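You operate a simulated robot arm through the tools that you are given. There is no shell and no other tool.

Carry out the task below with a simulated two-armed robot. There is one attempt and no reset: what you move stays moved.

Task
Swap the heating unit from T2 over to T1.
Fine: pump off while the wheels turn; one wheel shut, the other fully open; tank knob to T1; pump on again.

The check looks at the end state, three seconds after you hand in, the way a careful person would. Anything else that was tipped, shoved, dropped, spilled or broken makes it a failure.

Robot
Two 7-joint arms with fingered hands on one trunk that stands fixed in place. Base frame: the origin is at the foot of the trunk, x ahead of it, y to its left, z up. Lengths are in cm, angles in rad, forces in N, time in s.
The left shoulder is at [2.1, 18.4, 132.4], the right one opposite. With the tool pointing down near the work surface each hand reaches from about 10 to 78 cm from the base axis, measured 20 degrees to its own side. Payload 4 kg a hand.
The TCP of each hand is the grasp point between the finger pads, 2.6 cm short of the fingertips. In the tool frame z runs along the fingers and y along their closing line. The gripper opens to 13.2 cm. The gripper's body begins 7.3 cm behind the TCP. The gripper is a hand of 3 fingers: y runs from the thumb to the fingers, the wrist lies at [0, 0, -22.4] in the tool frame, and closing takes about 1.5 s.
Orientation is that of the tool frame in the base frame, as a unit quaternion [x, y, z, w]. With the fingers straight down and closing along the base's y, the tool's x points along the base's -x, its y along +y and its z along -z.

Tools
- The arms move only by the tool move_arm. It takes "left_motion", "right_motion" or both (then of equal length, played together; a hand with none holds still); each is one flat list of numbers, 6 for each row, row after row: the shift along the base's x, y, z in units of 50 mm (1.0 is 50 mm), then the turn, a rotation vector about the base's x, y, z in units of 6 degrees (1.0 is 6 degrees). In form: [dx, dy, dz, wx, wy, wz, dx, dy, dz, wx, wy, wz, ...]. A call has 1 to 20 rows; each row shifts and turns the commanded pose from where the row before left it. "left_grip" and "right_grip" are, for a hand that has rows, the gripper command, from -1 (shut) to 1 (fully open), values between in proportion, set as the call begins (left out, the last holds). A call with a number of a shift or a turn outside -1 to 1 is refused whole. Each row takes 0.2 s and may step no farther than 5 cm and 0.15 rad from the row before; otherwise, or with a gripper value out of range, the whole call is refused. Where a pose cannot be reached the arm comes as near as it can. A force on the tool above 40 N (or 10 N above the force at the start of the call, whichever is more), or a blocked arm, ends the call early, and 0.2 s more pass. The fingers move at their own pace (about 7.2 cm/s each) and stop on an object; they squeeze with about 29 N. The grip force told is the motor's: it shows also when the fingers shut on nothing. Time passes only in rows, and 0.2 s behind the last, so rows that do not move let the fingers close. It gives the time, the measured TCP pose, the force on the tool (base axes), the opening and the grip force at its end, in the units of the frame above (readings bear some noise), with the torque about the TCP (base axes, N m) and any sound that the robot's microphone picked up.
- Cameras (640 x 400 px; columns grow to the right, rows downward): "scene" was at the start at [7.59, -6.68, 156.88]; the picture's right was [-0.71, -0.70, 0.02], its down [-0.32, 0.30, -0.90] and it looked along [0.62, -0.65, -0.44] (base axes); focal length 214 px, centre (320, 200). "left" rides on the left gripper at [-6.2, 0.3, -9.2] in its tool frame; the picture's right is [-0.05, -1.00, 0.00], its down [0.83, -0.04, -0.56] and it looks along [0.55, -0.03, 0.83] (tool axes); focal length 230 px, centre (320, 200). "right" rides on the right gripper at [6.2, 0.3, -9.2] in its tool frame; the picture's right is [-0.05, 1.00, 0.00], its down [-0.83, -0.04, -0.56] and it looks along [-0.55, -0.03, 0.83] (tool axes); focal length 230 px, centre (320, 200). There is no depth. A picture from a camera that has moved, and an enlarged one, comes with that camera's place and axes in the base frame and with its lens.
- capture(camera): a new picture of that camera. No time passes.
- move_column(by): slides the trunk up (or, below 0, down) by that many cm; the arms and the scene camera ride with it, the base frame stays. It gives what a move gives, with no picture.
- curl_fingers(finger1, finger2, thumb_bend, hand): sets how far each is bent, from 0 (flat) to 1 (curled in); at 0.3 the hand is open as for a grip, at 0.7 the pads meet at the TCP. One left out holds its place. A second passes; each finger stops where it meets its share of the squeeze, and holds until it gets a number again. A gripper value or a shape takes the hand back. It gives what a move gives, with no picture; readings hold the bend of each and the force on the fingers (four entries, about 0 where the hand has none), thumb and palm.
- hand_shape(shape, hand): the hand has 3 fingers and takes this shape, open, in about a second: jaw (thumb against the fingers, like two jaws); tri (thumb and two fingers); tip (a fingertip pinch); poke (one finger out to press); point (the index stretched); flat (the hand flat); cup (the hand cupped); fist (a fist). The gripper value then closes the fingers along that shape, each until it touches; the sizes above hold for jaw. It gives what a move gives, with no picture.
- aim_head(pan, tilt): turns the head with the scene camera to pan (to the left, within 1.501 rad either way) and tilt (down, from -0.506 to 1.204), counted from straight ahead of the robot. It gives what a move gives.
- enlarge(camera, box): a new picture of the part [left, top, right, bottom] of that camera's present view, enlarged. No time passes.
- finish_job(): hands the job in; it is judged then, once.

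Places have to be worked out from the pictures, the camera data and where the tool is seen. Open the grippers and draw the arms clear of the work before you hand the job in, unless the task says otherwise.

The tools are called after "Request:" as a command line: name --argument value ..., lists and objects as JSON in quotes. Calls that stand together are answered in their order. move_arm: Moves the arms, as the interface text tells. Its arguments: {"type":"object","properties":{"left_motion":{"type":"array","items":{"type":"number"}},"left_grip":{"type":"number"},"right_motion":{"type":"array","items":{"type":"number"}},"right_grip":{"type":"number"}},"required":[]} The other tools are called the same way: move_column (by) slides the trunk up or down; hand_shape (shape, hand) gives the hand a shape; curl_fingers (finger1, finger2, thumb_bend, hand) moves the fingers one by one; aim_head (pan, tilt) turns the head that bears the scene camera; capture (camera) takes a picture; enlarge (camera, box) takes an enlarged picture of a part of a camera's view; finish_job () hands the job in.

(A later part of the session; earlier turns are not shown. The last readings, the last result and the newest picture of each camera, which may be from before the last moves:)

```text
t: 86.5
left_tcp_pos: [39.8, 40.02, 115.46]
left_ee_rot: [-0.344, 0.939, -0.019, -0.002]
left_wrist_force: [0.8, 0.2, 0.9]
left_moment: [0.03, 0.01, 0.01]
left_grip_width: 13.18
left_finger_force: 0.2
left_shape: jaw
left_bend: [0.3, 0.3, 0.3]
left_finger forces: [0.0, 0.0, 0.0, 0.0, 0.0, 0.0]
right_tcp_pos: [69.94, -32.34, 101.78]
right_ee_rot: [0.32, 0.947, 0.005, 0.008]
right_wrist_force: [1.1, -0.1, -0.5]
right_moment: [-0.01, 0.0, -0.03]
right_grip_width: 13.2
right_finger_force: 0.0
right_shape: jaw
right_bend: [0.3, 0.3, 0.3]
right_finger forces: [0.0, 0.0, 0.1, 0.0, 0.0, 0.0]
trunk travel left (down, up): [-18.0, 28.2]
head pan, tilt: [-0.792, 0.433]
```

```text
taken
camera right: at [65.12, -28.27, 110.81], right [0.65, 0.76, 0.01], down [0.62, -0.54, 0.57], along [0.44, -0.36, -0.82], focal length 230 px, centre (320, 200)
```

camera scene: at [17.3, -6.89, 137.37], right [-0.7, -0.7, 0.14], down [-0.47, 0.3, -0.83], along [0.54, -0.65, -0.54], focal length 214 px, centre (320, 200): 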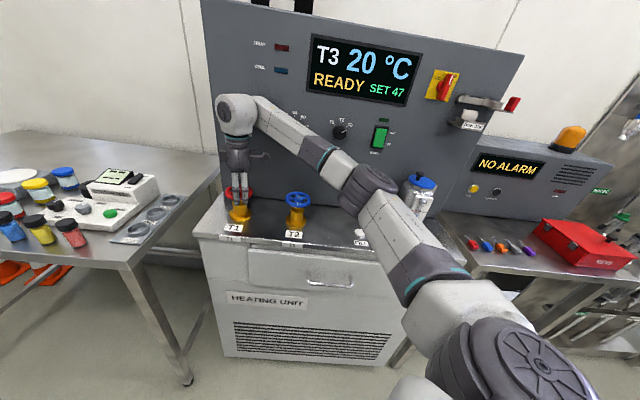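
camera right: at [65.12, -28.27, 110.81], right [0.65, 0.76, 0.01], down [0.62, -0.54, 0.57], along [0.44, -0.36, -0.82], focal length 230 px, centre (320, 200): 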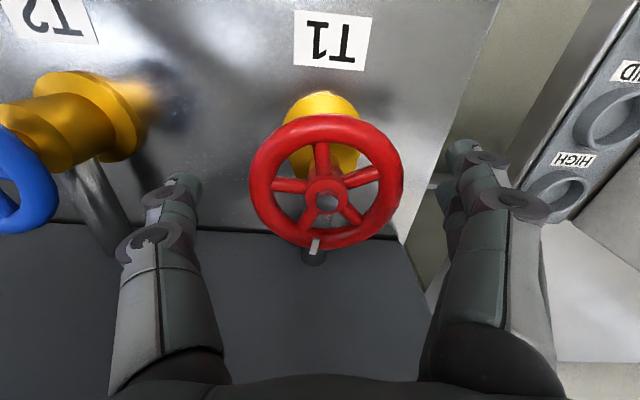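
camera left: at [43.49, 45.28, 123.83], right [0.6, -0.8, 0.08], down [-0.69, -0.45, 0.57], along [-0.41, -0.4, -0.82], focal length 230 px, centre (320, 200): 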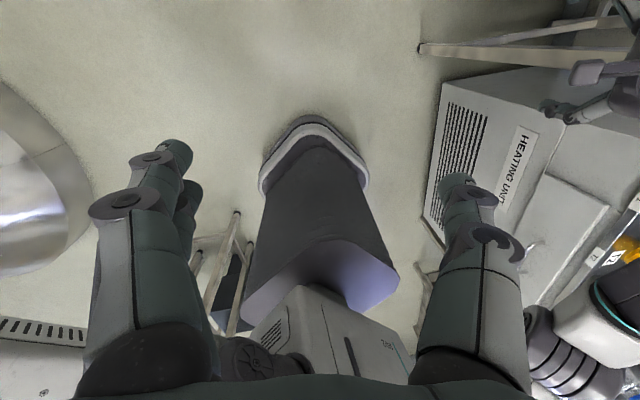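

The wheel held its angle, with its mark now at the back. I regrip and turn counterclockwise in portions, watching for the open stop.

Request:
move_arm --right_motion '[0.02, 0.02, 0, 0, 0, 0, 0, 0, 0, 0, 0, 0, 0, 0, 0, 0, 0, 0, 0, 0, 0, 0, 0, 0, 0, 0, 0, 0, 0, 0, 0, 0, 0, 0, 0, 0, 0, 0, 0, 0, 0, 0]' --right_grip -1

Request:
move_arm --right_motion '[0, 0, 0, 0, 0, 1, 0, 0, 0, 0, 0, 1, 0, 0, 0, 0, 0, 1, 0, 0, 0, 0, 0, 1, 0, 0, 0, 0, 0, 1, 0, 0, 0, 0, 0, 1, 0, 0, 0, 0, 0, 1, 0, 0, 0, 0, 0, 1, 0, 0, 0, 0, 0, 1, 0, 0, 0, 0, 0, 1]'

Request:
capture --camera "right"

```text
t: 88.1
left_tcp_pos: [39.62, 40.14, 115.52]
left_ee_rot: [-0.344, 0.939, -0.019, -0.002]
left_wrist_force: [0.4, 0.4, 0.7]
left_moment: [0.03, 0.02, 0.01]
left_grip_width: 13.19
left_finger_force: 0.0
left_shape: jaw
left_bend: [0.3, 0.3, 0.3]
left_finger forces: [0.0, 0.0, 0.0, 0.0, 0.0, 0.0]
right_tcp_pos: [70.08, -32.24, 101.63]
right_ee_rot: [0.318, 0.948, 0.004, 0.009]
right_wrist_force: [-0.8, 0.3, -2.0]
right_moment: [0.01, 0.04, 0.02]
right_grip_width: 7.2
right_finger_force: 29.1
right_shape: jaw
right_bend: [0.72, 0.72, 0.7]
right_finger forces: [13.0, 13.3, 0.0, 0.1, 26.2, 0.0]
trunk travel left (down, up): [-18.0, 28.2]
head pan, tilt: [-0.792, 0.433]
```

```text
t: 90.3
left_tcp_pos: [39.7, 40.08, 115.34]
left_ee_rot: [-0.343, 0.939, -0.017, -0.003]
left_wrist_force: [0.2, -0.8, 0.6]
left_moment: [-0.01, 0.02, 0.01]
left_grip_width: 13.21
left_finger_force: 0.0
left_shape: jaw
left_bend: [0.3, 0.3, 0.3]
left_finger forces: [0.0, 0.1, 0.0, 0.0, 0.0, 0.0]
right_tcp_pos: [70.18, -32.37, 101.56]
right_ee_rot: [-0.199, 0.98, 0.008, 0.006]
right_wrist_force: [5.9, -6.1, 3.8]
right_moment: [-0.14, -0.1, -0.06]
right_grip_width: 7.11
right_finger_force: 29.5
right_shape: jaw
right_bend: [0.72, 0.72, 0.7]
right_finger forces: [11.8, 12.6, 0.0, 0.0, 32.5, 0.1]
trunk travel left (down, up): [-18.0, 28.2]
head pan, tilt: [-0.792, 0.433]
```

```text
taken
camera right: at [64.28, -34.54, 110.76], right [-0.34, 0.94, 0.01], down [0.78, 0.27, 0.57], along [0.53, 0.2, -0.82], focal length 230 px, centre (320, 200)
```

right: 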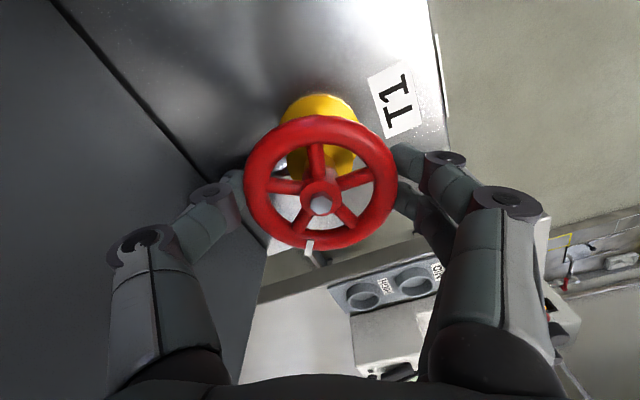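

The wheel is about 240° open by my count, and torque is still low. I go on in 24° portions.

Request:
move_arm --right_motion '[0, 0, 0, 0, 0, 1, 0, 0, 0, 0, 0, 1, 0, 0, 0, 0, 0, 1, 0, 0, 0, 0, 0, 1]'

Request:
move_arm --right_motion '[0, 0, 0, 0, 0, 0.7, 0, 0, 0, 0, 0, 0.7, 0, 0, 0, 0, 0, 0.7]'

Request:
capture --camera "right"

```text
t: 91.3
left_tcp_pos: [39.94, 40.03, 115.45]
left_ee_rot: [-0.344, 0.939, -0.018, -0.003]
left_wrist_force: [0.0, -0.4, -0.3]
left_moment: [0.02, -0.01, -0.03]
left_grip_width: 13.18
left_finger_force: 0.0
left_shape: jaw
left_bend: [0.3, 0.3, 0.3]
left_finger forces: [0.0, 0.0, 0.0, 0.0, 0.1, 0.0]
right_tcp_pos: [70.09, -32.36, 101.63]
right_ee_rot: [-0.398, 0.917, 0.009, 0.003]
right_wrist_force: [6.9, -6.7, 4.6]
right_moment: [-0.21, -0.23, -0.1]
right_grip_width: 7.07
right_finger_force: 30.0
right_shape: jaw
right_bend: [0.73, 0.72, 0.7]
right_finger forces: [11.4, 11.8, 0.1, 0.0, 34.3, 0.0]
trunk travel left (down, up): [-18.0, 28.2]
head pan, tilt: [-0.792, 0.433]
```

```text
t: 92.1
left_tcp_pos: [39.75, 40.25, 115.47]
left_ee_rot: [-0.344, 0.939, -0.017, -0.002]
left_wrist_force: [0.1, -0.3, -1.2]
left_moment: [-0.02, 0.0, 0.02]
left_grip_width: 13.21
left_finger_force: 0.1
left_shape: jaw
left_bend: [0.3, 0.3, 0.3]
left_finger forces: [0.1, 0.1, 0.1, 0.0, 0.0, 0.0]
right_tcp_pos: [70.19, -32.43, 101.57]
right_ee_rot: [-0.496, 0.868, 0.009, 0.003]
right_wrist_force: [8.2, -8.4, 6.8]
right_moment: [-0.18, -0.25, -0.04]
right_grip_width: 7.07
right_finger_force: 29.1
right_shape: jaw
right_bend: [0.73, 0.72, 0.7]
right_finger forces: [11.6, 11.9, 0.0, 0.1, 34.6, 0.1]
trunk travel left (down, up): [-18.0, 28.2]
head pan, tilt: [-0.792, 0.433]
```

```text
taken
camera right: at [66.79, -37.6, 110.74], right [-0.83, 0.55, 0.01], down [0.46, 0.68, 0.57], along [0.3, 0.48, -0.82], focal length 230 px, centre (320, 200)
```

right: 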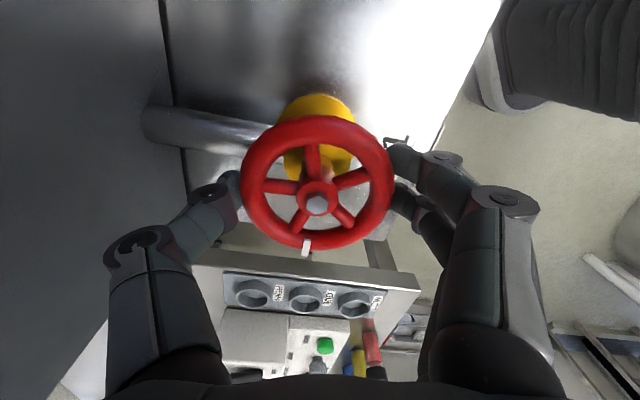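

No stop yet (torque is still near zero). I continue counterclockwise in small portions.

Request:
move_arm --right_motion '[0, 0, 0, 0, 0, 0.7, 0, 0, 0, 0, 0, 0.7, 0, 0, 0, 0, 0, 0.7]'

Request:
capture --camera "right"

```text
t: 92.9
left_tcp_pos: [39.79, 39.75, 115.42]
left_ee_rot: [-0.343, 0.939, -0.018, -0.001]
left_wrist_force: [-0.1, -0.6, -0.1]
left_moment: [-0.01, 0.03, -0.01]
left_grip_width: 13.18
left_finger_force: 0.1
left_shape: jaw
left_bend: [0.3, 0.3, 0.3]
left_finger forces: [0.0, 0.0, 0.0, 0.0, 0.0, 0.0]
right_tcp_pos: [70.08, -32.82, 101.55]
right_ee_rot: [-0.586, 0.81, 0.01, 0.0]
right_wrist_force: [-0.7, -26.2, 7.3]
right_moment: [-0.55, -0.26, -2.22]
right_grip_width: 7.0
right_finger_force: 29.1
right_shape: jaw
right_bend: [0.73, 0.72, 0.7]
right_finger forces: [9.8, 17.2, 0.0, 0.0, 42.3, 0.1]
trunk travel left (down, up): [-18.0, 28.2]
head pan, tilt: [-0.792, 0.433]
```

```text
taken
camera right: at [67.85, -38.68, 110.72], right [-0.93, 0.36, 0.02], down [0.31, 0.77, 0.56], along [0.19, 0.53, -0.82], focal length 230 px, centre (320, 200)
```

right: 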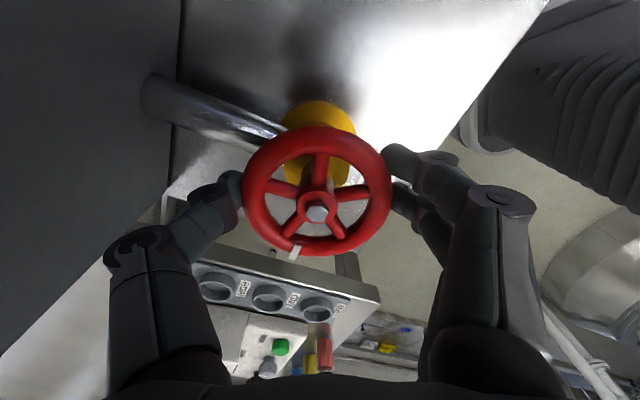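

Torque rose to 2.2 N·m and the wheel stopped: T1 is at its fully open stop with its mark pointing left, as T2's was. I release and lift off.

Request:
move_arm --right_motion '[0, 0, 0, 0, 0, 0, 0, 0, 0, 0, 0, 0, 0, 0, 0, 0, 0, 0, 0, 0, 0, 0, 0, 0, 0, 0, 0, 0, 0, 0]' --right_grip 1

Request:
move_arm --right_motion '[0, 0, 0.5, 0, 0, 0, 0, 0, 0.5, 0, 0, 0, 0, 0, 0.5, 0, 0, 0, 0, 0, 0.5, 0, 0, 0, 0, 0, 0.5, 0, 0, 0, 0, 0, 0.5, 0, 0, 0]'

Request:
enlarge --camera "scene" --box '[215, 165, 325, 245]'

Request:
capture --camera "scene"

```text
t: 94.1
left_tcp_pos: [39.89, 40.1, 115.36]
left_ee_rot: [-0.343, 0.939, -0.018, -0.002]
left_wrist_force: [-0.7, 0.8, 0.1]
left_moment: [0.03, 0.0, -0.02]
left_grip_width: 13.19
left_finger_force: 0.1
left_shape: jaw
left_bend: [0.3, 0.3, 0.3]
left_finger forces: [0.1, 0.1, 0.0, 0.0, 0.0, 0.0]
right_tcp_pos: [70.08, -32.32, 101.61]
right_ee_rot: [-0.588, 0.808, 0.01, 0.001]
right_wrist_force: [-0.4, -1.5, -0.7]
right_moment: [0.0, 0.04, 0.03]
right_grip_width: 13.18
right_finger_force: 0.1
right_shape: jaw
right_bend: [0.3, 0.3, 0.3]
right_finger forces: [0.0, 0.1, 0.1, 0.0, 0.1, 0.0]
trunk travel left (down, up): [-18.0, 28.2]
head pan, tilt: [-0.792, 0.433]
```

```text
t: 95.5
left_tcp_pos: [39.76, 40.24, 115.4]
left_ee_rot: [-0.343, 0.939, -0.018, -0.002]
left_wrist_force: [-0.2, 0.2, 0.1]
left_moment: [-0.02, -0.03, -0.01]
left_grip_width: 13.18
left_finger_force: 0.0
left_shape: jaw
left_bend: [0.3, 0.3, 0.3]
left_finger forces: [0.1, 0.1, 0.1, 0.0, 0.0, 0.1]
right_tcp_pos: [70.05, -32.28, 116.65]
right_ee_rot: [-0.588, 0.809, 0.01, 0.001]
right_wrist_force: [-0.5, -0.4, -0.1]
right_moment: [-0.03, 0.02, -0.05]
right_grip_width: 13.18
right_finger_force: 0.1
right_shape: jaw
right_bend: [0.3, 0.3, 0.3]
right_finger forces: [0.1, 0.0, 0.0, 0.0, 0.0, 0.0]
trunk travel left (down, up): [-18.0, 28.2]
head pan, tilt: [-0.792, 0.433]
```

```text
5.00 times, centred on (270, 205) of scene
camera zoom: at [17.13, -6.57, 137.41], right [-0.7, -0.7, 0.14], down [-0.47, 0.3, -0.83], along [0.54, -0.65, -0.54], focal length 1072 px, centre (570, 175)
```

zoom: 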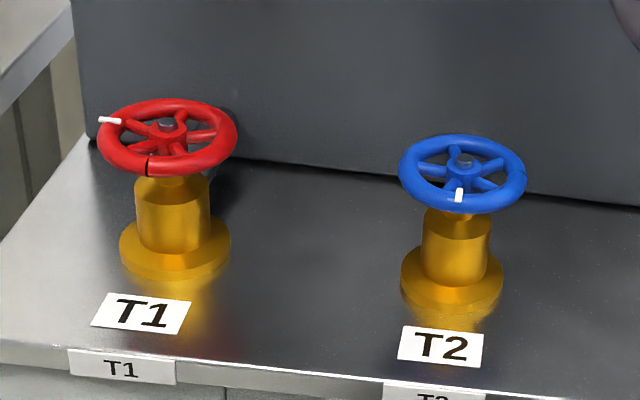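

```text
taken
camera scene: at [17.13, -6.57, 137.41], right [-0.7, -0.7, 0.14], down [-0.47, 0.3, -0.83], along [0.54, -0.65, -0.54], focal length 214 px, centre (320, 200)
```

scene: 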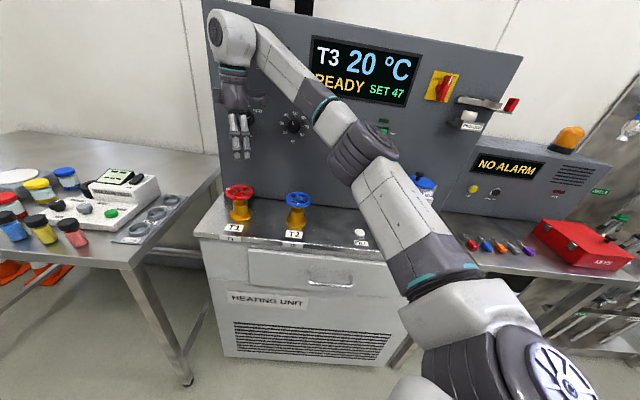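

T1's mark is at the left (open) and T2's at the front (shut), so the valves are done. Next come the knobs: I draw back from the panel while yawing to −45°.

Request:
move_arm --right_motion '[-0.18, -0.097, 0.044, 0, 0, -0.975, -0.18, -0.097, 0.044, 0, 0, -0.975, -0.18, -0.097, 0.044, 0, 0, -0.975, -0.18, -0.097, 0.044, 0, 0, -0.975, -0.18, -0.097, 0.044, 0, 0, -0.975, -0.18, -0.097, 0.044, 0, 0, -0.975, -0.18, -0.097, 0.044, 0, 0, -0.975, -0.18, -0.097, 0.044, 0, 0, -0.975, -0.18, -0.097, 0.044, 0, 0, -0.975, -0.18, -0.097, 0.044, 0, 0, -0.975, -0.18, -0.097, 0.044, 0, 0, -0.975, -0.18, -0.097, 0.044, 0, 0, -0.975, -0.18, -0.097, 0.044, 0, 0, -0.975, -0.18, -0.097, 0.044, 0, 0, -0.975, -0.18, -0.097, 0.044, 0, 0, -0.975, -0.18, -0.097, 0.044, 0, 0, -0.975, -0.18, -0.097, 0.044, 0, 0, -0.975, -0.18, -0.097, 0.044, 0, 0, -0.975, -0.18, -0.097, 0.044, 0, 0, -0.975, -0.18, -0.097, 0.044, 0, 0, -0.975]'

Request:
capture --camera "scene"

```text
t: 99.7
left_tcp_pos: [39.68, 40.22, 115.52]
left_ee_rot: [-0.343, 0.939, -0.019, -0.001]
left_wrist_force: [0.1, -0.2, -0.5]
left_moment: [-0.01, 0.0, 0.04]
left_grip_width: 13.19
left_finger_force: 0.0
left_shape: jaw
left_bend: [0.3, 0.3, 0.3]
left_finger forces: [0.1, 0.0, 0.0, 0.1, 0.1, 0.1]
right_tcp_pos: [52.19, -42.07, 121.22]
right_ee_rot: [0.384, 0.923, 0.004, 0.01]
right_wrist_force: [0.9, 0.3, 0.2]
right_moment: [-0.01, -0.03, 0.02]
right_grip_width: 13.18
right_finger_force: 0.1
right_shape: jaw
right_bend: [0.3, 0.3, 0.3]
right_finger forces: [0.1, 0.0, 0.0, 0.0, 0.0, 0.0]
trunk travel left (down, up): [-18.0, 28.2]
head pan, tilt: [-0.792, 0.433]
```

```text
taken
camera scene: at [17.15, -6.68, 137.4], right [-0.7, -0.7, 0.14], down [-0.47, 0.3, -0.83], along [0.54, -0.65, -0.54], focal length 214 px, centre (320, 200)
```

scene: 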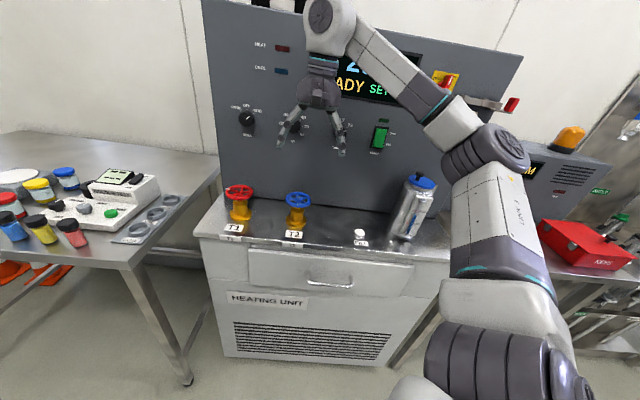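

Now I pitch the hand up to point at the panel, ending in front of the tank knob about 6 cm out.

Request:
move_arm --right_motion '[-0.036, -0.125, -0.021, -0.707, -0.707, 0, -0.036, -0.125, -0.021, -0.707, -0.707, 0, -0.036, -0.125, -0.021, -0.707, -0.707, 0, -0.036, -0.125, -0.021, -0.707, -0.707, 0, -0.036, -0.125, -0.021, -0.707, -0.707, 0, -0.036, -0.125, -0.021, -0.707, -0.707, 0, -0.036, -0.125, -0.021, -0.707, -0.707, 0, -0.036, -0.125, -0.021, -0.707, -0.707, 0, -0.036, -0.125, -0.021, -0.707, -0.707, 0, -0.036, -0.125, -0.021, -0.707, -0.707, 0, -0.036, -0.125, -0.021, -0.707, -0.707, 0, -0.036, -0.125, -0.021, -0.707, -0.707, 0, -0.036, -0.125, -0.021, -0.707, -0.707, 0, -0.036, -0.125, -0.021, -0.707, -0.707, 0, -0.036, -0.125, -0.021, -0.707, -0.707, 0]'

Request:
capture --camera "right"

Request:
capture --camera "scene"

```text
t: 102.9
left_tcp_pos: [39.7, 40.22, 115.47]
left_ee_rot: [-0.343, 0.939, -0.018, -0.002]
left_wrist_force: [-0.9, 0.5, 0.2]
left_moment: [0.02, 0.01, -0.03]
left_grip_width: 13.22
left_finger_force: 0.1
left_shape: jaw
left_bend: [0.3, 0.3, 0.3]
left_finger forces: [0.0, 0.0, 0.0, 0.1, 0.0, 0.0]
right_tcp_pos: [49.48, -51.32, 119.31]
right_ee_rot: [0.264, 0.651, -0.268, 0.659]
right_wrist_force: [-0.1, -0.5, -0.8]
right_moment: [-0.03, 0.01, -0.02]
right_grip_width: 13.18
right_finger_force: 0.1
right_shape: jaw
right_bend: [0.3, 0.3, 0.3]
right_finger forces: [0.1, 0.0, 0.0, 0.1, 0.1, 0.1]
trunk travel left (down, up): [-18.0, 28.2]
head pan, tilt: [-0.792, 0.433]
```

```text
taken
camera right: at [43.15, -44.62, 113.03], right [0.69, 0.72, 0.05], down [-0.44, 0.36, 0.82], along [0.57, -0.59, 0.57], focal length 230 px, centre (320, 200)
```

right: 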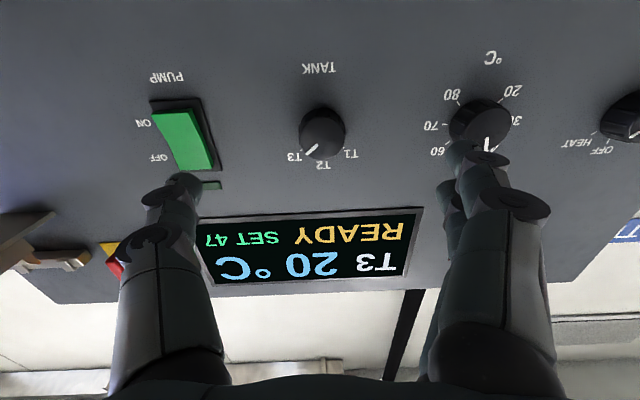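

```text
taken
camera scene: at [17.19, -6.66, 137.39], right [-0.7, -0.7, 0.14], down [-0.47, 0.3, -0.83], along [0.54, -0.65, -0.54], focal length 214 px, centre (320, 200)
```

scene: 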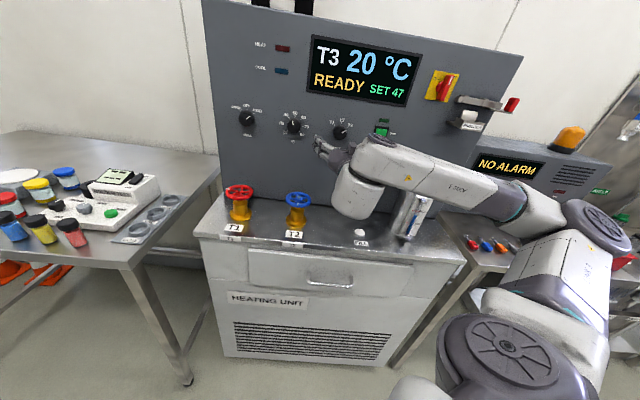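

The knobs are in clear view and the tool axis points almost straight at the tank knob. I enlarge for exact alignment.

Request:
enlarge --camera "right" --box '[240, 60, 400, 180]'

Request:
enlarge --camera "right" --box '[400, 40, 560, 180]'

Request:
enlarge --camera "scene" --box '[220, 80, 400, 170]'

```text
3.33 times, centred on (320, 120) of right
camera zoom: at [43.15, -44.62, 113.03], right [0.69, 0.72, 0.05], down [-0.44, 0.36, 0.82], along [0.57, -0.59, 0.57], focal length 767 px, centre (320, 467)
```

zoom: 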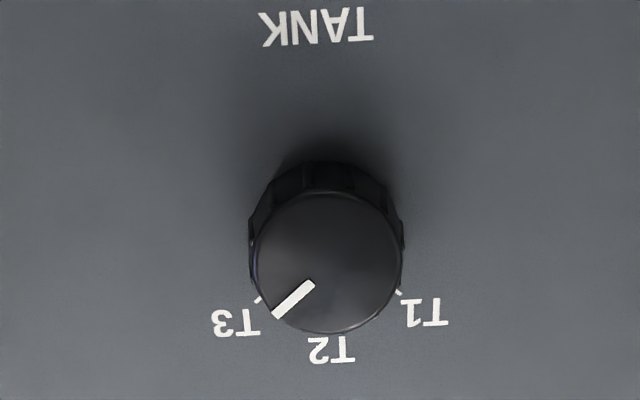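

```text
2.86 times, centred on (480, 110) of right
camera zoom: at [43.15, -44.62, 113.03], right [0.69, 0.72, 0.05], down [-0.44, 0.36, 0.82], along [0.57, -0.59, 0.57], focal length 657 px, centre (-137, 457)
```

zoom: 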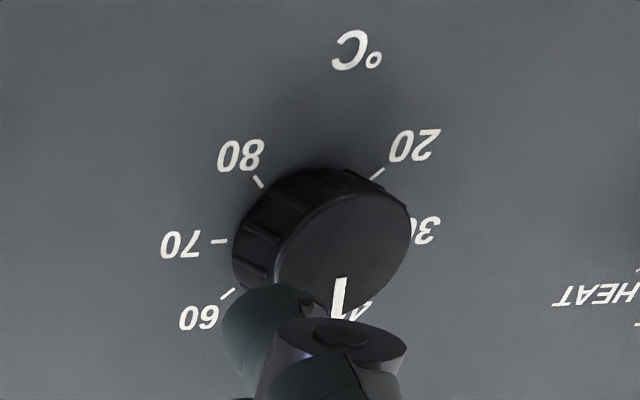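

```text
3.56 times, centred on (310, 125) of scene
camera zoom: at [17.19, -6.66, 137.39], right [-0.7, -0.7, 0.14], down [-0.47, 0.3, -0.83], along [0.54, -0.65, -0.54], focal length 763 px, centre (356, 467)
```

zoom: 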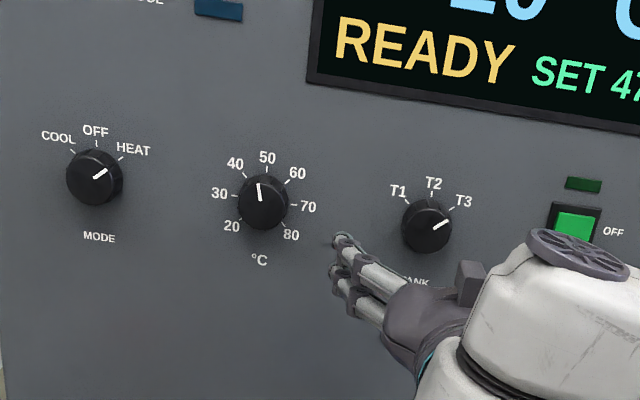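

The knob centre is about 0.3 cm above and 0.2 cm left of the tool axis. I narrow the fingers to about 7.5 cm and advance 6 cm with that correction.

Request:
move_arm --right_motion '[0, 0, 0, 0, 0, 0, 0, 0, 0, 0, 0, 0, 0, 0, 0, 0, 0, 0, 0, 0, 0, 0, 0, 0, 0.146, -0.136, 0.01, 0, 0, 0, 0.146, -0.136, 0.01, 0, 0, 0, 0.146, -0.136, 0.01, 0, 0, 0, 0.146, -0.136, 0.01, 0, 0, 0, 0.146, -0.136, 0.01, 0, 0, 0, 0.146, -0.136, 0.01, 0, 0, 0]' --right_grip 0.12

Request:
capture --camera "right"

Request:
enlarge --camera "scene" --box '[240, 80, 420, 180]'

```text
t: 105.1
left_tcp_pos: [39.79, 40.1, 115.36]
left_ee_rot: [-0.344, 0.939, -0.018, -0.002]
left_wrist_force: [-0.1, 0.4, 0.2]
left_moment: [-0.03, 0.0, 0.0]
left_grip_width: 13.19
left_finger_force: 0.1
left_shape: jaw
left_bend: [0.3, 0.3, 0.3]
left_finger forces: [0.0, 0.1, 0.0, 0.0, 0.1, 0.0]
right_tcp_pos: [53.74, -55.44, 119.56]
right_ee_rot: [0.264, 0.652, -0.268, 0.659]
right_wrist_force: [0.1, 0.7, -0.9]
right_moment: [-0.01, -0.03, -0.01]
right_grip_width: 7.46
right_finger_force: 0.1
right_shape: jaw
right_bend: [0.72, 0.72, 0.7]
right_finger forces: [0.0, 0.1, 0.1, 0.0, 0.0, 0.0]
trunk travel left (down, up): [-18.0, 28.2]
head pan, tilt: [-0.792, 0.433]
```

```text
taken
camera right: at [47.47, -48.78, 113.35], right [0.7, 0.72, 0.05], down [-0.43, 0.36, 0.82], along [0.57, -0.6, 0.56], focal length 230 px, centre (320, 200)
```

right: 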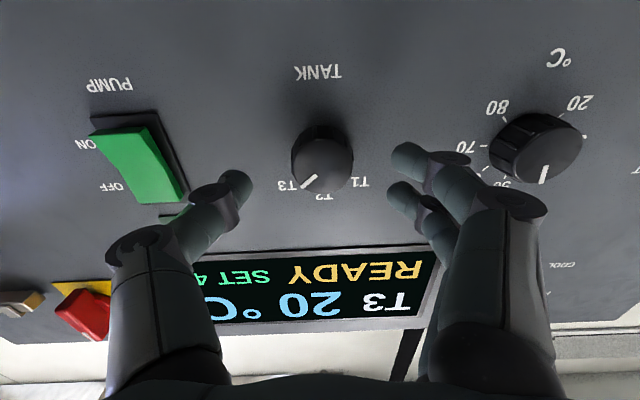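

```text
3.56 times, centred on (330, 130) of scene
camera zoom: at [17.23, -6.68, 137.38], right [-0.7, -0.7, 0.14], down [-0.47, 0.3, -0.83], along [0.54, -0.65, -0.54], focal length 763 px, centre (284, 449)
```

zoom: 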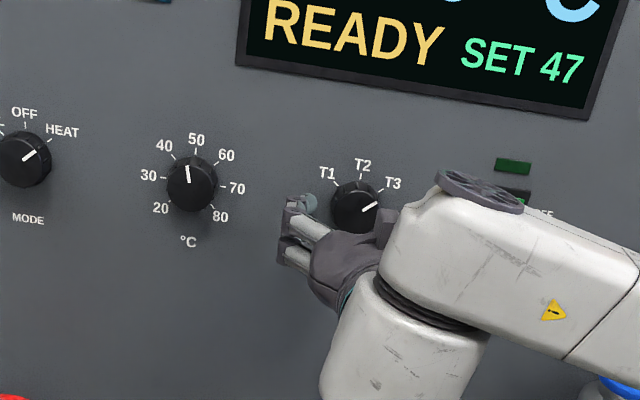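

Alignment is good, with the knob face about 3.9 cm ahead of the TCP. I advance 2.1 cm so the fingertips surround the knob without reaching the panel.

Request:
move_arm --right_motion '[0.079, -0.069, 0, 0, 0, 0, 0.079, -0.069, 0, 0, 0, 0, 0.079, -0.069, 0, 0, 0, 0, 0.079, -0.069, 0, 0, 0, 0]'

Request:
capture --camera "right"

```text
t: 106.1
left_tcp_pos: [39.84, 40.1, 115.43]
left_ee_rot: [-0.344, 0.939, -0.018, -0.002]
left_wrist_force: [0.4, -0.4, -0.6]
left_moment: [-0.01, 0.01, 0.01]
left_grip_width: 13.21
left_finger_force: 0.0
left_shape: jaw
left_bend: [0.3, 0.3, 0.3]
left_finger forces: [0.0, 0.0, 0.1, 0.0, 0.0, 0.1]
right_tcp_pos: [55.39, -56.87, 119.57]
right_ee_rot: [0.264, 0.651, -0.268, 0.659]
right_wrist_force: [-0.1, -0.5, 0.2]
right_moment: [0.0, 0.0, -0.05]
right_grip_width: 7.46
right_finger_force: 0.1
right_shape: jaw
right_bend: [0.72, 0.72, 0.7]
right_finger forces: [0.0, 0.0, 0.0, 0.1, 0.0, 0.1]
trunk travel left (down, up): [-18.0, 28.2]
head pan, tilt: [-0.792, 0.433]
```

```text
taken
camera right: at [49.08, -50.15, 113.34], right [0.7, 0.72, 0.05], down [-0.43, 0.36, 0.82], along [0.57, -0.6, 0.56], focal length 230 px, centre (320, 200)
```

right: 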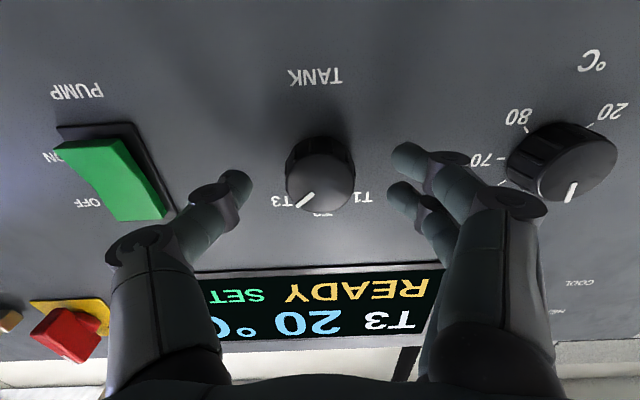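

There is no contact, and the fingertips overlap the knob's side. I go 0.3 cm deeper and close gently onto the knob.

Request:
move_arm --right_motion '[0.042, -0.042, 0, 0, 0, 0, 0, 0, 0, 0, 0, 0]'

Request:
move_arm --right_motion '[0, 0, 0, 0, 0, 0, 0, 0, 0, 0, 0, 0, 0, 0, 0, 0, 0, 0, 0, 0, 0, 0, 0, 0, 0, 0, 0, 0, 0, 0, 0, 0, 0, 0, 0, 0]' --right_grip -1

Request:
capture --camera "right"

Request:
enlarge --camera "scene" --box '[240, 80, 420, 180]'

```text
t: 106.7
left_tcp_pos: [39.89, 40.18, 115.42]
left_ee_rot: [-0.343, 0.939, -0.019, -0.002]
left_wrist_force: [-0.5, 0.3, 0.7]
left_moment: [0.03, 0.01, 0.04]
left_grip_width: 13.2
left_finger_force: 0.0
left_shape: jaw
left_bend: [0.3, 0.3, 0.3]
left_finger forces: [0.1, 0.0, 0.0, 0.0, 0.0, 0.1]
right_tcp_pos: [55.62, -56.95, 119.75]
right_ee_rot: [0.264, 0.652, -0.267, 0.659]
right_wrist_force: [0.5, -0.2, -0.4]
right_moment: [0.02, 0.0, -0.03]
right_grip_width: 7.45
right_finger_force: 0.0
right_shape: jaw
right_bend: [0.72, 0.72, 0.7]
right_finger forces: [0.1, 0.1, 0.0, 0.0, 0.0, 0.1]
trunk travel left (down, up): [-18.0, 28.2]
head pan, tilt: [-0.792, 0.433]
```

```text
t: 108.1
left_tcp_pos: [39.86, 40.19, 115.4]
left_ee_rot: [-0.343, 0.939, -0.019, -0.002]
left_wrist_force: [-0.1, 0.0, 0.6]
left_moment: [0.01, 0.03, -0.02]
left_grip_width: 13.19
left_finger_force: 0.0
left_shape: jaw
left_bend: [0.3, 0.3, 0.3]
left_finger forces: [0.0, 0.0, 0.0, 0.0, 0.0, 0.0]
right_tcp_pos: [55.6, -57.1, 119.59]
right_ee_rot: [0.264, 0.651, -0.268, 0.659]
right_wrist_force: [-0.9, 0.4, -2.2]
right_moment: [0.04, 0.03, -0.02]
right_grip_width: 2.94
right_finger_force: 29.4
right_shape: jaw
right_bend: [0.73, 0.73, 0.7]
right_finger forces: [13.2, 13.4, 0.0, 0.0, 25.3, 0.1]
trunk travel left (down, up): [-18.0, 28.2]
head pan, tilt: [-0.792, 0.433]
```

```text
taken
camera right: at [49.27, -50.35, 113.37], right [0.7, 0.72, 0.05], down [-0.43, 0.36, 0.82], along [0.57, -0.6, 0.56], focal length 230 px, centre (320, 200)
```

right: 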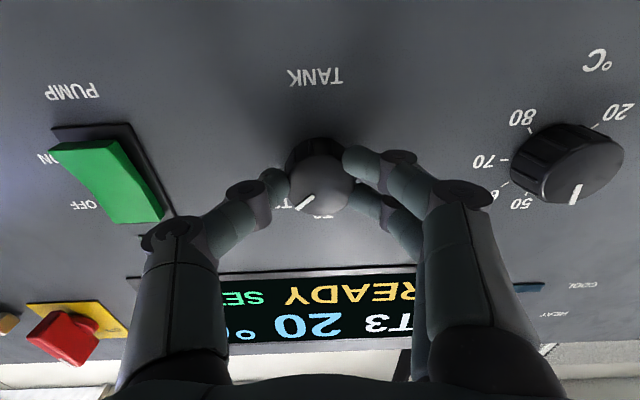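

```text
3.56 times, centred on (330, 130) of scene
camera zoom: at [17.23, -6.67, 137.39], right [-0.7, -0.7, 0.14], down [-0.47, 0.3, -0.83], along [0.54, -0.65, -0.54], focal length 763 px, centre (284, 449)
```

zoom: 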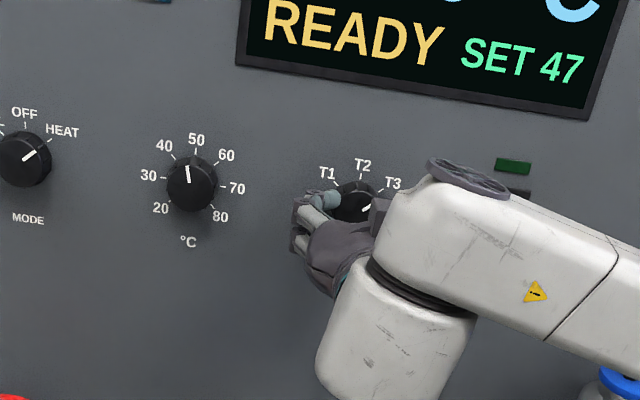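

The knob is held. I turn it counterclockwise as seen from the front, starting with 42°.

Request:
move_arm --right_motion '[0, 0, 0, -0.7165, 0.697, -0.013, 0, 0, 0, -0.7165, 0.697, -0.013, 0, 0, 0, -0.7165, 0.697, -0.013, 0, 0, 0, -0.7165, 0.697, -0.013, 0, 0, 0, -0.7165, 0.697, -0.013, 0, 0, 0, -0.7165, 0.697, -0.013, 0, 0, 0, -0.7165, 0.697, -0.013]'

Request:
capture --camera "right"

Request:
capture --camera "scene"

```text
t: 109.7
left_tcp_pos: [39.7, 40.17, 115.45]
left_ee_rot: [-0.343, 0.939, -0.018, -0.001]
left_wrist_force: [0.1, -0.4, 0.5]
left_moment: [0.0, -0.01, 0.02]
left_grip_width: 13.2
left_finger_force: 0.0
left_shape: jaw
left_bend: [0.3, 0.3, 0.3]
left_finger forces: [0.0, 0.1, 0.0, 0.0, 0.0, 0.1]
right_tcp_pos: [55.56, -57.25, 119.69]
right_ee_rot: [0.012, 0.703, -0.486, 0.52]
right_wrist_force: [-4.7, -1.2, -3.5]
right_moment: [0.1, 0.08, -0.05]
right_grip_width: 2.93
right_finger_force: 28.7
right_shape: jaw
right_bend: [0.73, 0.73, 0.7]
right_finger forces: [14.2, 13.6, 0.0, 0.1, 27.5, 0.1]
trunk travel left (down, up): [-18.0, 28.2]
head pan, tilt: [-0.792, 0.433]
```

```text
taken
camera right: at [46.22, -53.49, 114.81], right [0.55, 0.55, -0.63], down [-0.04, 0.77, 0.64], along [0.84, -0.33, 0.44], focal length 230 px, centre (320, 200)
```

right: 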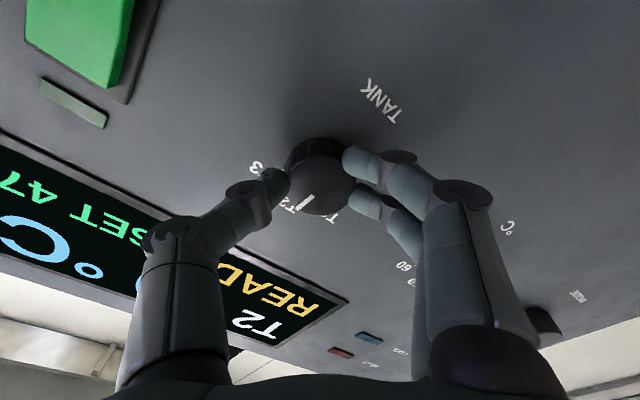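

```text
taken
camera scene: at [17.14, -6.71, 137.4], right [-0.7, -0.7, 0.14], down [-0.47, 0.3, -0.83], along [0.54, -0.65, -0.54], focal length 214 px, centre (320, 200)
```

scene: 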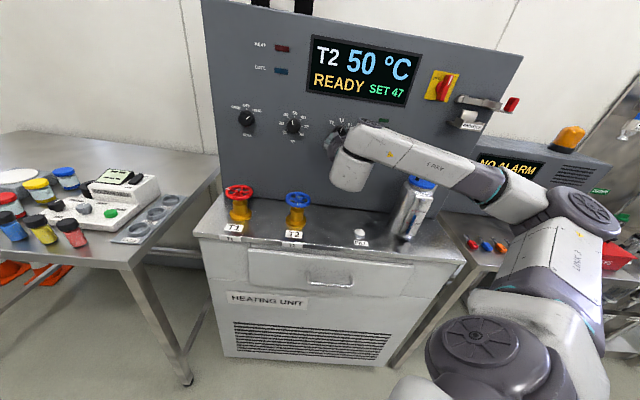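

The display switched to T2, so the knob follows the hand. I continue another 45° to T1.

Request:
move_arm --right_motion '[0, 0, 0, -0.7165, 0.697, -0.013, 0, 0, 0, -0.7165, 0.697, -0.013, 0, 0, 0, -0.7165, 0.697, -0.013, 0, 0, 0, -0.7165, 0.697, -0.013, 0, 0, 0, -0.7165, 0.697, -0.013, 0, 0, 0, -0.7165, 0.697, -0.013, 0, 0, 0, -0.7165, 0.697, -0.013]'

Request:
capture --camera "right"

Request:
capture --camera "scene"

```text
t: 111.3
left_tcp_pos: [39.64, 40.05, 115.63]
left_ee_rot: [-0.344, 0.939, -0.018, -0.002]
left_wrist_force: [-0.2, 0.4, 0.0]
left_moment: [0.02, -0.01, -0.01]
left_grip_width: 13.2
left_finger_force: 0.0
left_shape: jaw
left_bend: [0.3, 0.3, 0.3]
left_finger forces: [0.0, 0.1, 0.0, 0.0, 0.0, 0.0]
right_tcp_pos: [55.36, -57.27, 119.72]
right_ee_rot: [-0.239, 0.66, -0.641, 0.311]
right_wrist_force: [-7.2, -7.6, 4.6]
right_moment: [0.03, -0.03, -0.18]
right_grip_width: 2.91
right_finger_force: 29.3
right_shape: jaw
right_bend: [0.73, 0.73, 0.7]
right_finger forces: [13.6, 12.4, 0.1, 0.1, 31.8, 0.1]
trunk travel left (down, up): [-18.0, 28.2]
head pan, tilt: [-0.792, 0.433]
```

```text
taken
camera right: at [44.58, -55.06, 118.69], right [0.12, 0.1, -0.99], down [0.18, 0.98, 0.12], along [0.98, -0.19, 0.1], focal length 230 px, centre (320, 200)
```

right: 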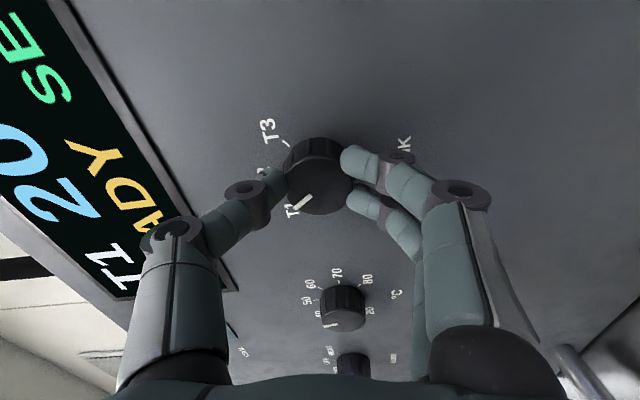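

```text
taken
camera scene: at [17.0, -6.76, 137.42], right [-0.7, -0.7, 0.14], down [-0.47, 0.3, -0.83], along [0.54, -0.65, -0.54], focal length 214 px, centre (320, 200)
```

scene: 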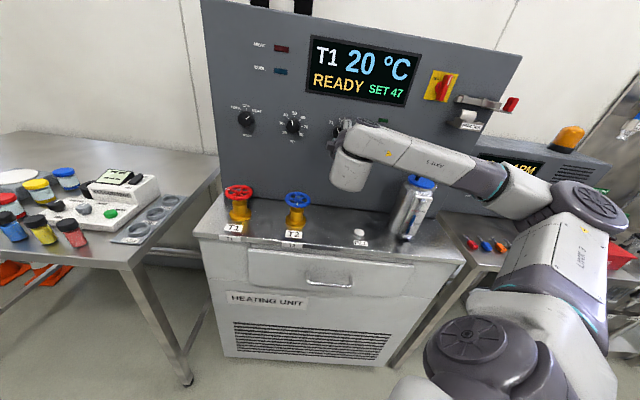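

The display now reads T1. I zoom in to check that the pointer sits on the T1 tick before letting go.

Request:
enlarge --camera "right" --box '[240, 110, 400, 230]'

Request:
enlarge --camera "scene" --box '[300, 90, 400, 160]'

```text
3.33 times, centred on (320, 170) of right
camera zoom: at [44.58, -55.06, 118.69], right [0.12, 0.1, -0.99], down [0.18, 0.98, 0.12], along [0.98, -0.19, 0.1], focal length 767 px, centre (320, 300)
```

zoom: 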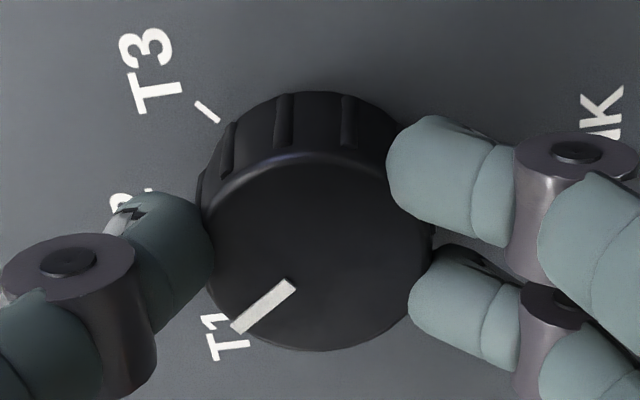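

```text
5.71 times, centred on (350, 125) of scene
camera zoom: at [17.0, -6.76, 137.42], right [-0.7, -0.7, 0.14], down [-0.47, 0.3, -0.83], along [0.54, -0.65, -0.54], focal length 1226 px, centre (149, 629)
```

zoom: 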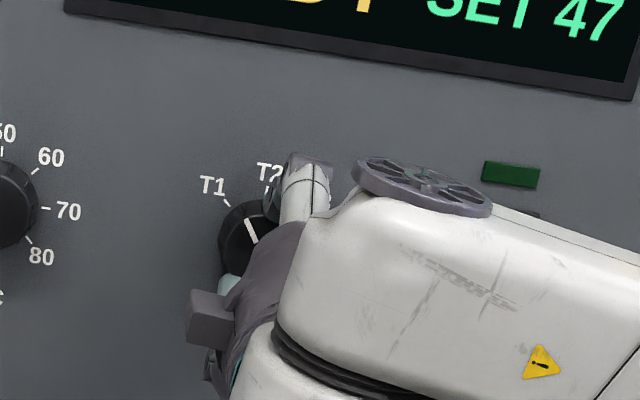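

The pointer is within about 5° of the T1 tick. I add the last 5° and then open the fingers.

Request:
move_arm --right_motion '[0, 0, 0, -0.59, 0.57, -0.01, 0, 0, 0, 0, 0, 0]'

Request:
move_arm --right_motion '[0, 0, 0, 0, 0, 0, 0, 0, 0, 0, 0, 0, 0, 0, 0, 0, 0, 0, 0, 0, 0, 0, 0, 0]' --right_grip 0.2

Request:
capture --camera "right"

Request:
enlarge --camera "right" --box '[240, 110, 400, 230]'

```text
t: 111.9
left_tcp_pos: [39.58, 40.03, 115.47]
left_ee_rot: [-0.343, 0.939, -0.018, -0.001]
left_wrist_force: [-0.7, -0.5, 0.4]
left_moment: [0.01, -0.01, 0.02]
left_grip_width: 13.2
left_finger_force: 0.0
left_shape: jaw
left_bend: [0.3, 0.3, 0.3]
left_finger forces: [0.1, 0.1, 0.1, 0.0, 0.0, 0.0]
right_tcp_pos: [55.51, -57.23, 119.77]
right_ee_rot: [0.265, -0.649, 0.654, -0.284]
right_wrist_force: [-6.2, -11.2, 8.6]
right_moment: [-0.04, -0.1, -0.23]
right_grip_width: 2.89
right_finger_force: 29.1
right_shape: jaw
right_bend: [0.73, 0.73, 0.7]
right_finger forces: [13.3, 11.5, 0.0, 0.0, 32.4, 0.0]
trunk travel left (down, up): [-18.0, 28.2]
head pan, tilt: [-0.792, 0.433]
```

```text
t: 112.9
left_tcp_pos: [39.81, 40.14, 115.39]
left_ee_rot: [-0.344, 0.939, -0.018, -0.002]
left_wrist_force: [0.2, 0.3, -0.8]
left_moment: [0.02, -0.02, 0.01]
left_grip_width: 13.21
left_finger_force: 0.1
left_shape: jaw
left_bend: [0.3, 0.3, 0.3]
left_finger forces: [0.1, 0.0, 0.0, 0.0, 0.0, 0.0]
right_tcp_pos: [55.69, -57.01, 119.5]
right_ee_rot: [0.268, -0.649, 0.654, -0.283]
right_wrist_force: [-0.4, 0.6, -0.1]
right_moment: [-0.01, -0.01, -0.05]
right_grip_width: 7.89
right_finger_force: 0.0
right_shape: jaw
right_bend: [0.71, 0.71, 0.71]
right_finger forces: [0.0, 0.0, 0.0, 0.0, 0.0, 0.0]
trunk travel left (down, up): [-18.0, 28.2]
head pan, tilt: [-0.792, 0.433]
```

```text
taken
camera right: at [44.79, -54.87, 119.03], right [0.06, 0.04, -1.0], down [0.18, 0.98, 0.05], along [0.98, -0.18, 0.05], focal length 230 px, centre (320, 200)
```

right: 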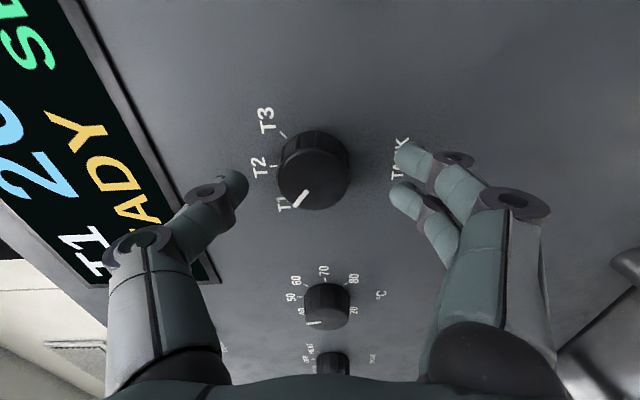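

```text
3.33 times, centred on (320, 170) of right
camera zoom: at [44.79, -54.87, 119.03], right [0.06, 0.04, -1.0], down [0.18, 0.98, 0.05], along [0.98, -0.18, 0.05], focal length 767 px, centre (320, 300)
```

zoom: 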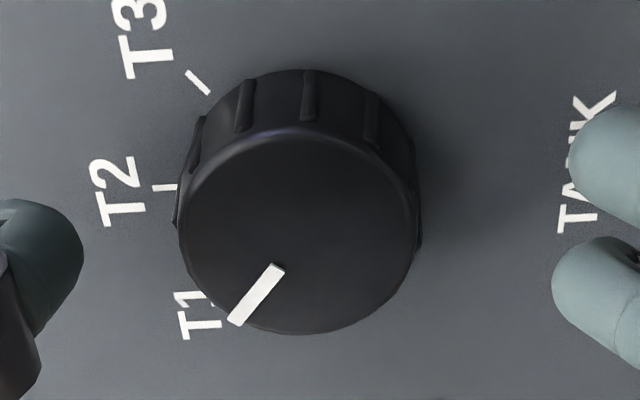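

The tank pointer is on T1. The set-point knob got knocked to 47 earlier, so I'll restore it to 50: I back off and move left in front of the °C knob with the same hand orientation.

Request:
move_arm --right_motion '[-0.236, 0.236, 0, 0, 0, 0, -0.236, 0.236, 0, 0, 0, 0, -0.236, 0.236, 0, 0, 0, 0, 0.283, 0.283, 0.01, 0, 0, 0, 0.283, 0.283, 0.01, 0, 0, 0, 0.283, 0.283, 0.01, 0, 0, 0, 0.283, 0.283, 0.01, 0, 0, 0, 0.283, 0.283, 0.01, 0, 0, 0, 0.283, 0.283, 0.01, 0, 0, 0, 0.283, 0.283, 0.01, 0, 0, 0]'

Request:
capture --camera "right"

Request:
capture --camera "scene"

```text
t: 115.1
left_tcp_pos: [39.92, 40.19, 115.3]
left_ee_rot: [-0.344, 0.939, -0.019, -0.002]
left_wrist_force: [0.0, 0.0, -0.2]
left_moment: [0.0, 0.03, 0.01]
left_grip_width: 13.19
left_finger_force: 0.1
left_shape: jaw
left_bend: [0.3, 0.3, 0.3]
left_finger forces: [0.0, 0.1, 0.0, 0.1, 0.0, 0.0]
right_tcp_pos: [61.36, -44.45, 120.14]
right_ee_rot: [0.268, -0.649, 0.654, -0.282]
right_wrist_force: [0.5, -1.0, 0.5]
right_moment: [0.01, 0.04, -0.02]
right_grip_width: 7.91
right_finger_force: 0.0
right_shape: jaw
right_bend: [0.71, 0.71, 0.71]
right_finger forces: [0.0, 0.0, 0.0, 0.0, 0.1, 0.1]
right hand out of reach, approached as far as the arm can: row 5, 6
trunk travel left (down, up): [-18.0, 28.2]
head pan, tilt: [-0.792, 0.433]
```

```text
taken
camera right: at [50.34, -42.32, 119.57], right [0.06, 0.04, -1.0], down [0.18, 0.98, 0.05], along [0.98, -0.18, 0.05], focal length 230 px, centre (320, 200)
```

right: 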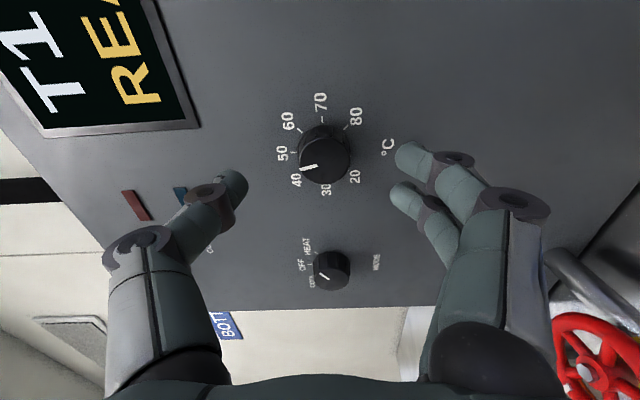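

```text
taken
camera scene: at [17.34, -6.57, 137.37], right [-0.7, -0.7, 0.14], down [-0.47, 0.3, -0.83], along [0.54, -0.65, -0.54], focal length 214 px, centre (320, 200)
```

scene: 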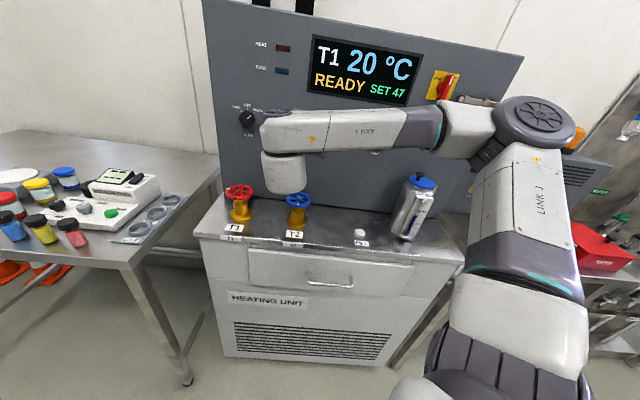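

The arm reached the spot with the elbow higher. I enlarge the view of the °C knob to work out its offset from the tool axis.

Request:
enlarge --camera "right" --box '[240, 90, 400, 210]'

```text
3.33 times, centred on (320, 150) of right
camera zoom: at [50.34, -42.32, 119.57], right [0.06, 0.04, -1.0], down [0.18, 0.98, 0.05], along [0.98, -0.18, 0.05], focal length 767 px, centre (320, 367)
```

zoom: 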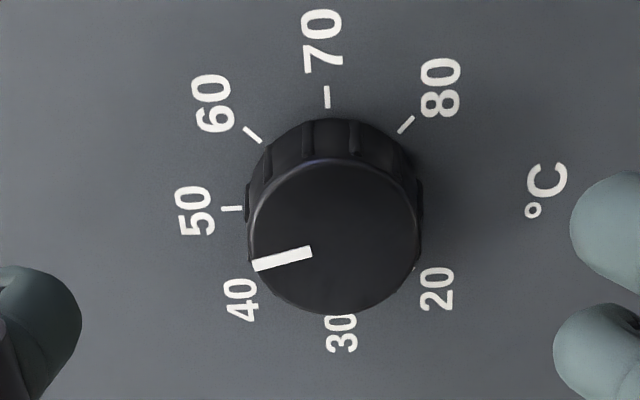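

The °C knob lies about 0.8 cm left of and 0.25 cm below the tool axis, at about (66.4, -48.2, 120.0); the scale is 4.5° per degree. I advance with that correction.

Request:
move_arm --right_motion '[0.12, 0.11, -0.04, 0, 0, 0, 0.135, -0.131, 0, 0, 0, 0, 0.135, -0.131, 0, 0, 0, 0, 0.135, -0.131, 0, 0, 0, 0]'

Request:
enlarge --camera "right" --box '[220, 80, 420, 230]'

Request:
capture --camera "scene"

```text
t: 116.1
left_tcp_pos: [39.8, 40.3, 115.35]
left_ee_rot: [-0.344, 0.939, -0.018, -0.002]
left_wrist_force: [0.5, 0.6, -0.1]
left_moment: [-0.02, -0.01, -0.01]
left_grip_width: 13.21
left_finger_force: 0.1
left_shape: jaw
left_bend: [0.3, 0.3, 0.3]
left_finger forces: [0.0, 0.0, 0.0, 0.0, 0.0, 0.0]
right_tcp_pos: [63.72, -46.01, 120.03]
right_ee_rot: [0.266, -0.65, 0.653, -0.283]
right_wrist_force: [-0.4, 0.0, -0.7]
right_moment: [0.04, 0.01, -0.01]
right_grip_width: 7.91
right_finger_force: 0.1
right_shape: jaw
right_bend: [0.71, 0.71, 0.71]
right_finger forces: [0.0, 0.1, 0.0, 0.0, 0.1, 0.1]
trunk travel left (down, up): [-18.0, 28.2]
head pan, tilt: [-0.792, 0.433]
```

```text
2.67 times, centred on (320, 155) of right
camera zoom: at [52.9, -43.81, 119.42], right [0.06, 0.04, -1.0], down [0.18, 0.98, 0.05], along [0.98, -0.18, 0.05], focal length 614 px, centre (320, 320)
```

zoom: 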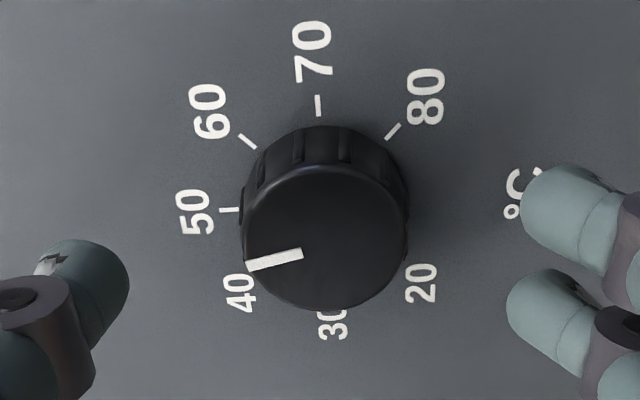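

```text
taken
camera scene: at [17.25, -6.65, 137.38], right [-0.7, -0.7, 0.14], down [-0.47, 0.3, -0.83], along [0.54, -0.65, -0.54], focal length 214 px, centre (320, 200)
```

scene: 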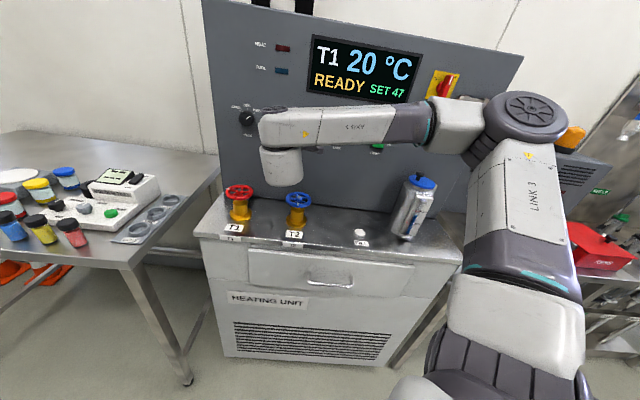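

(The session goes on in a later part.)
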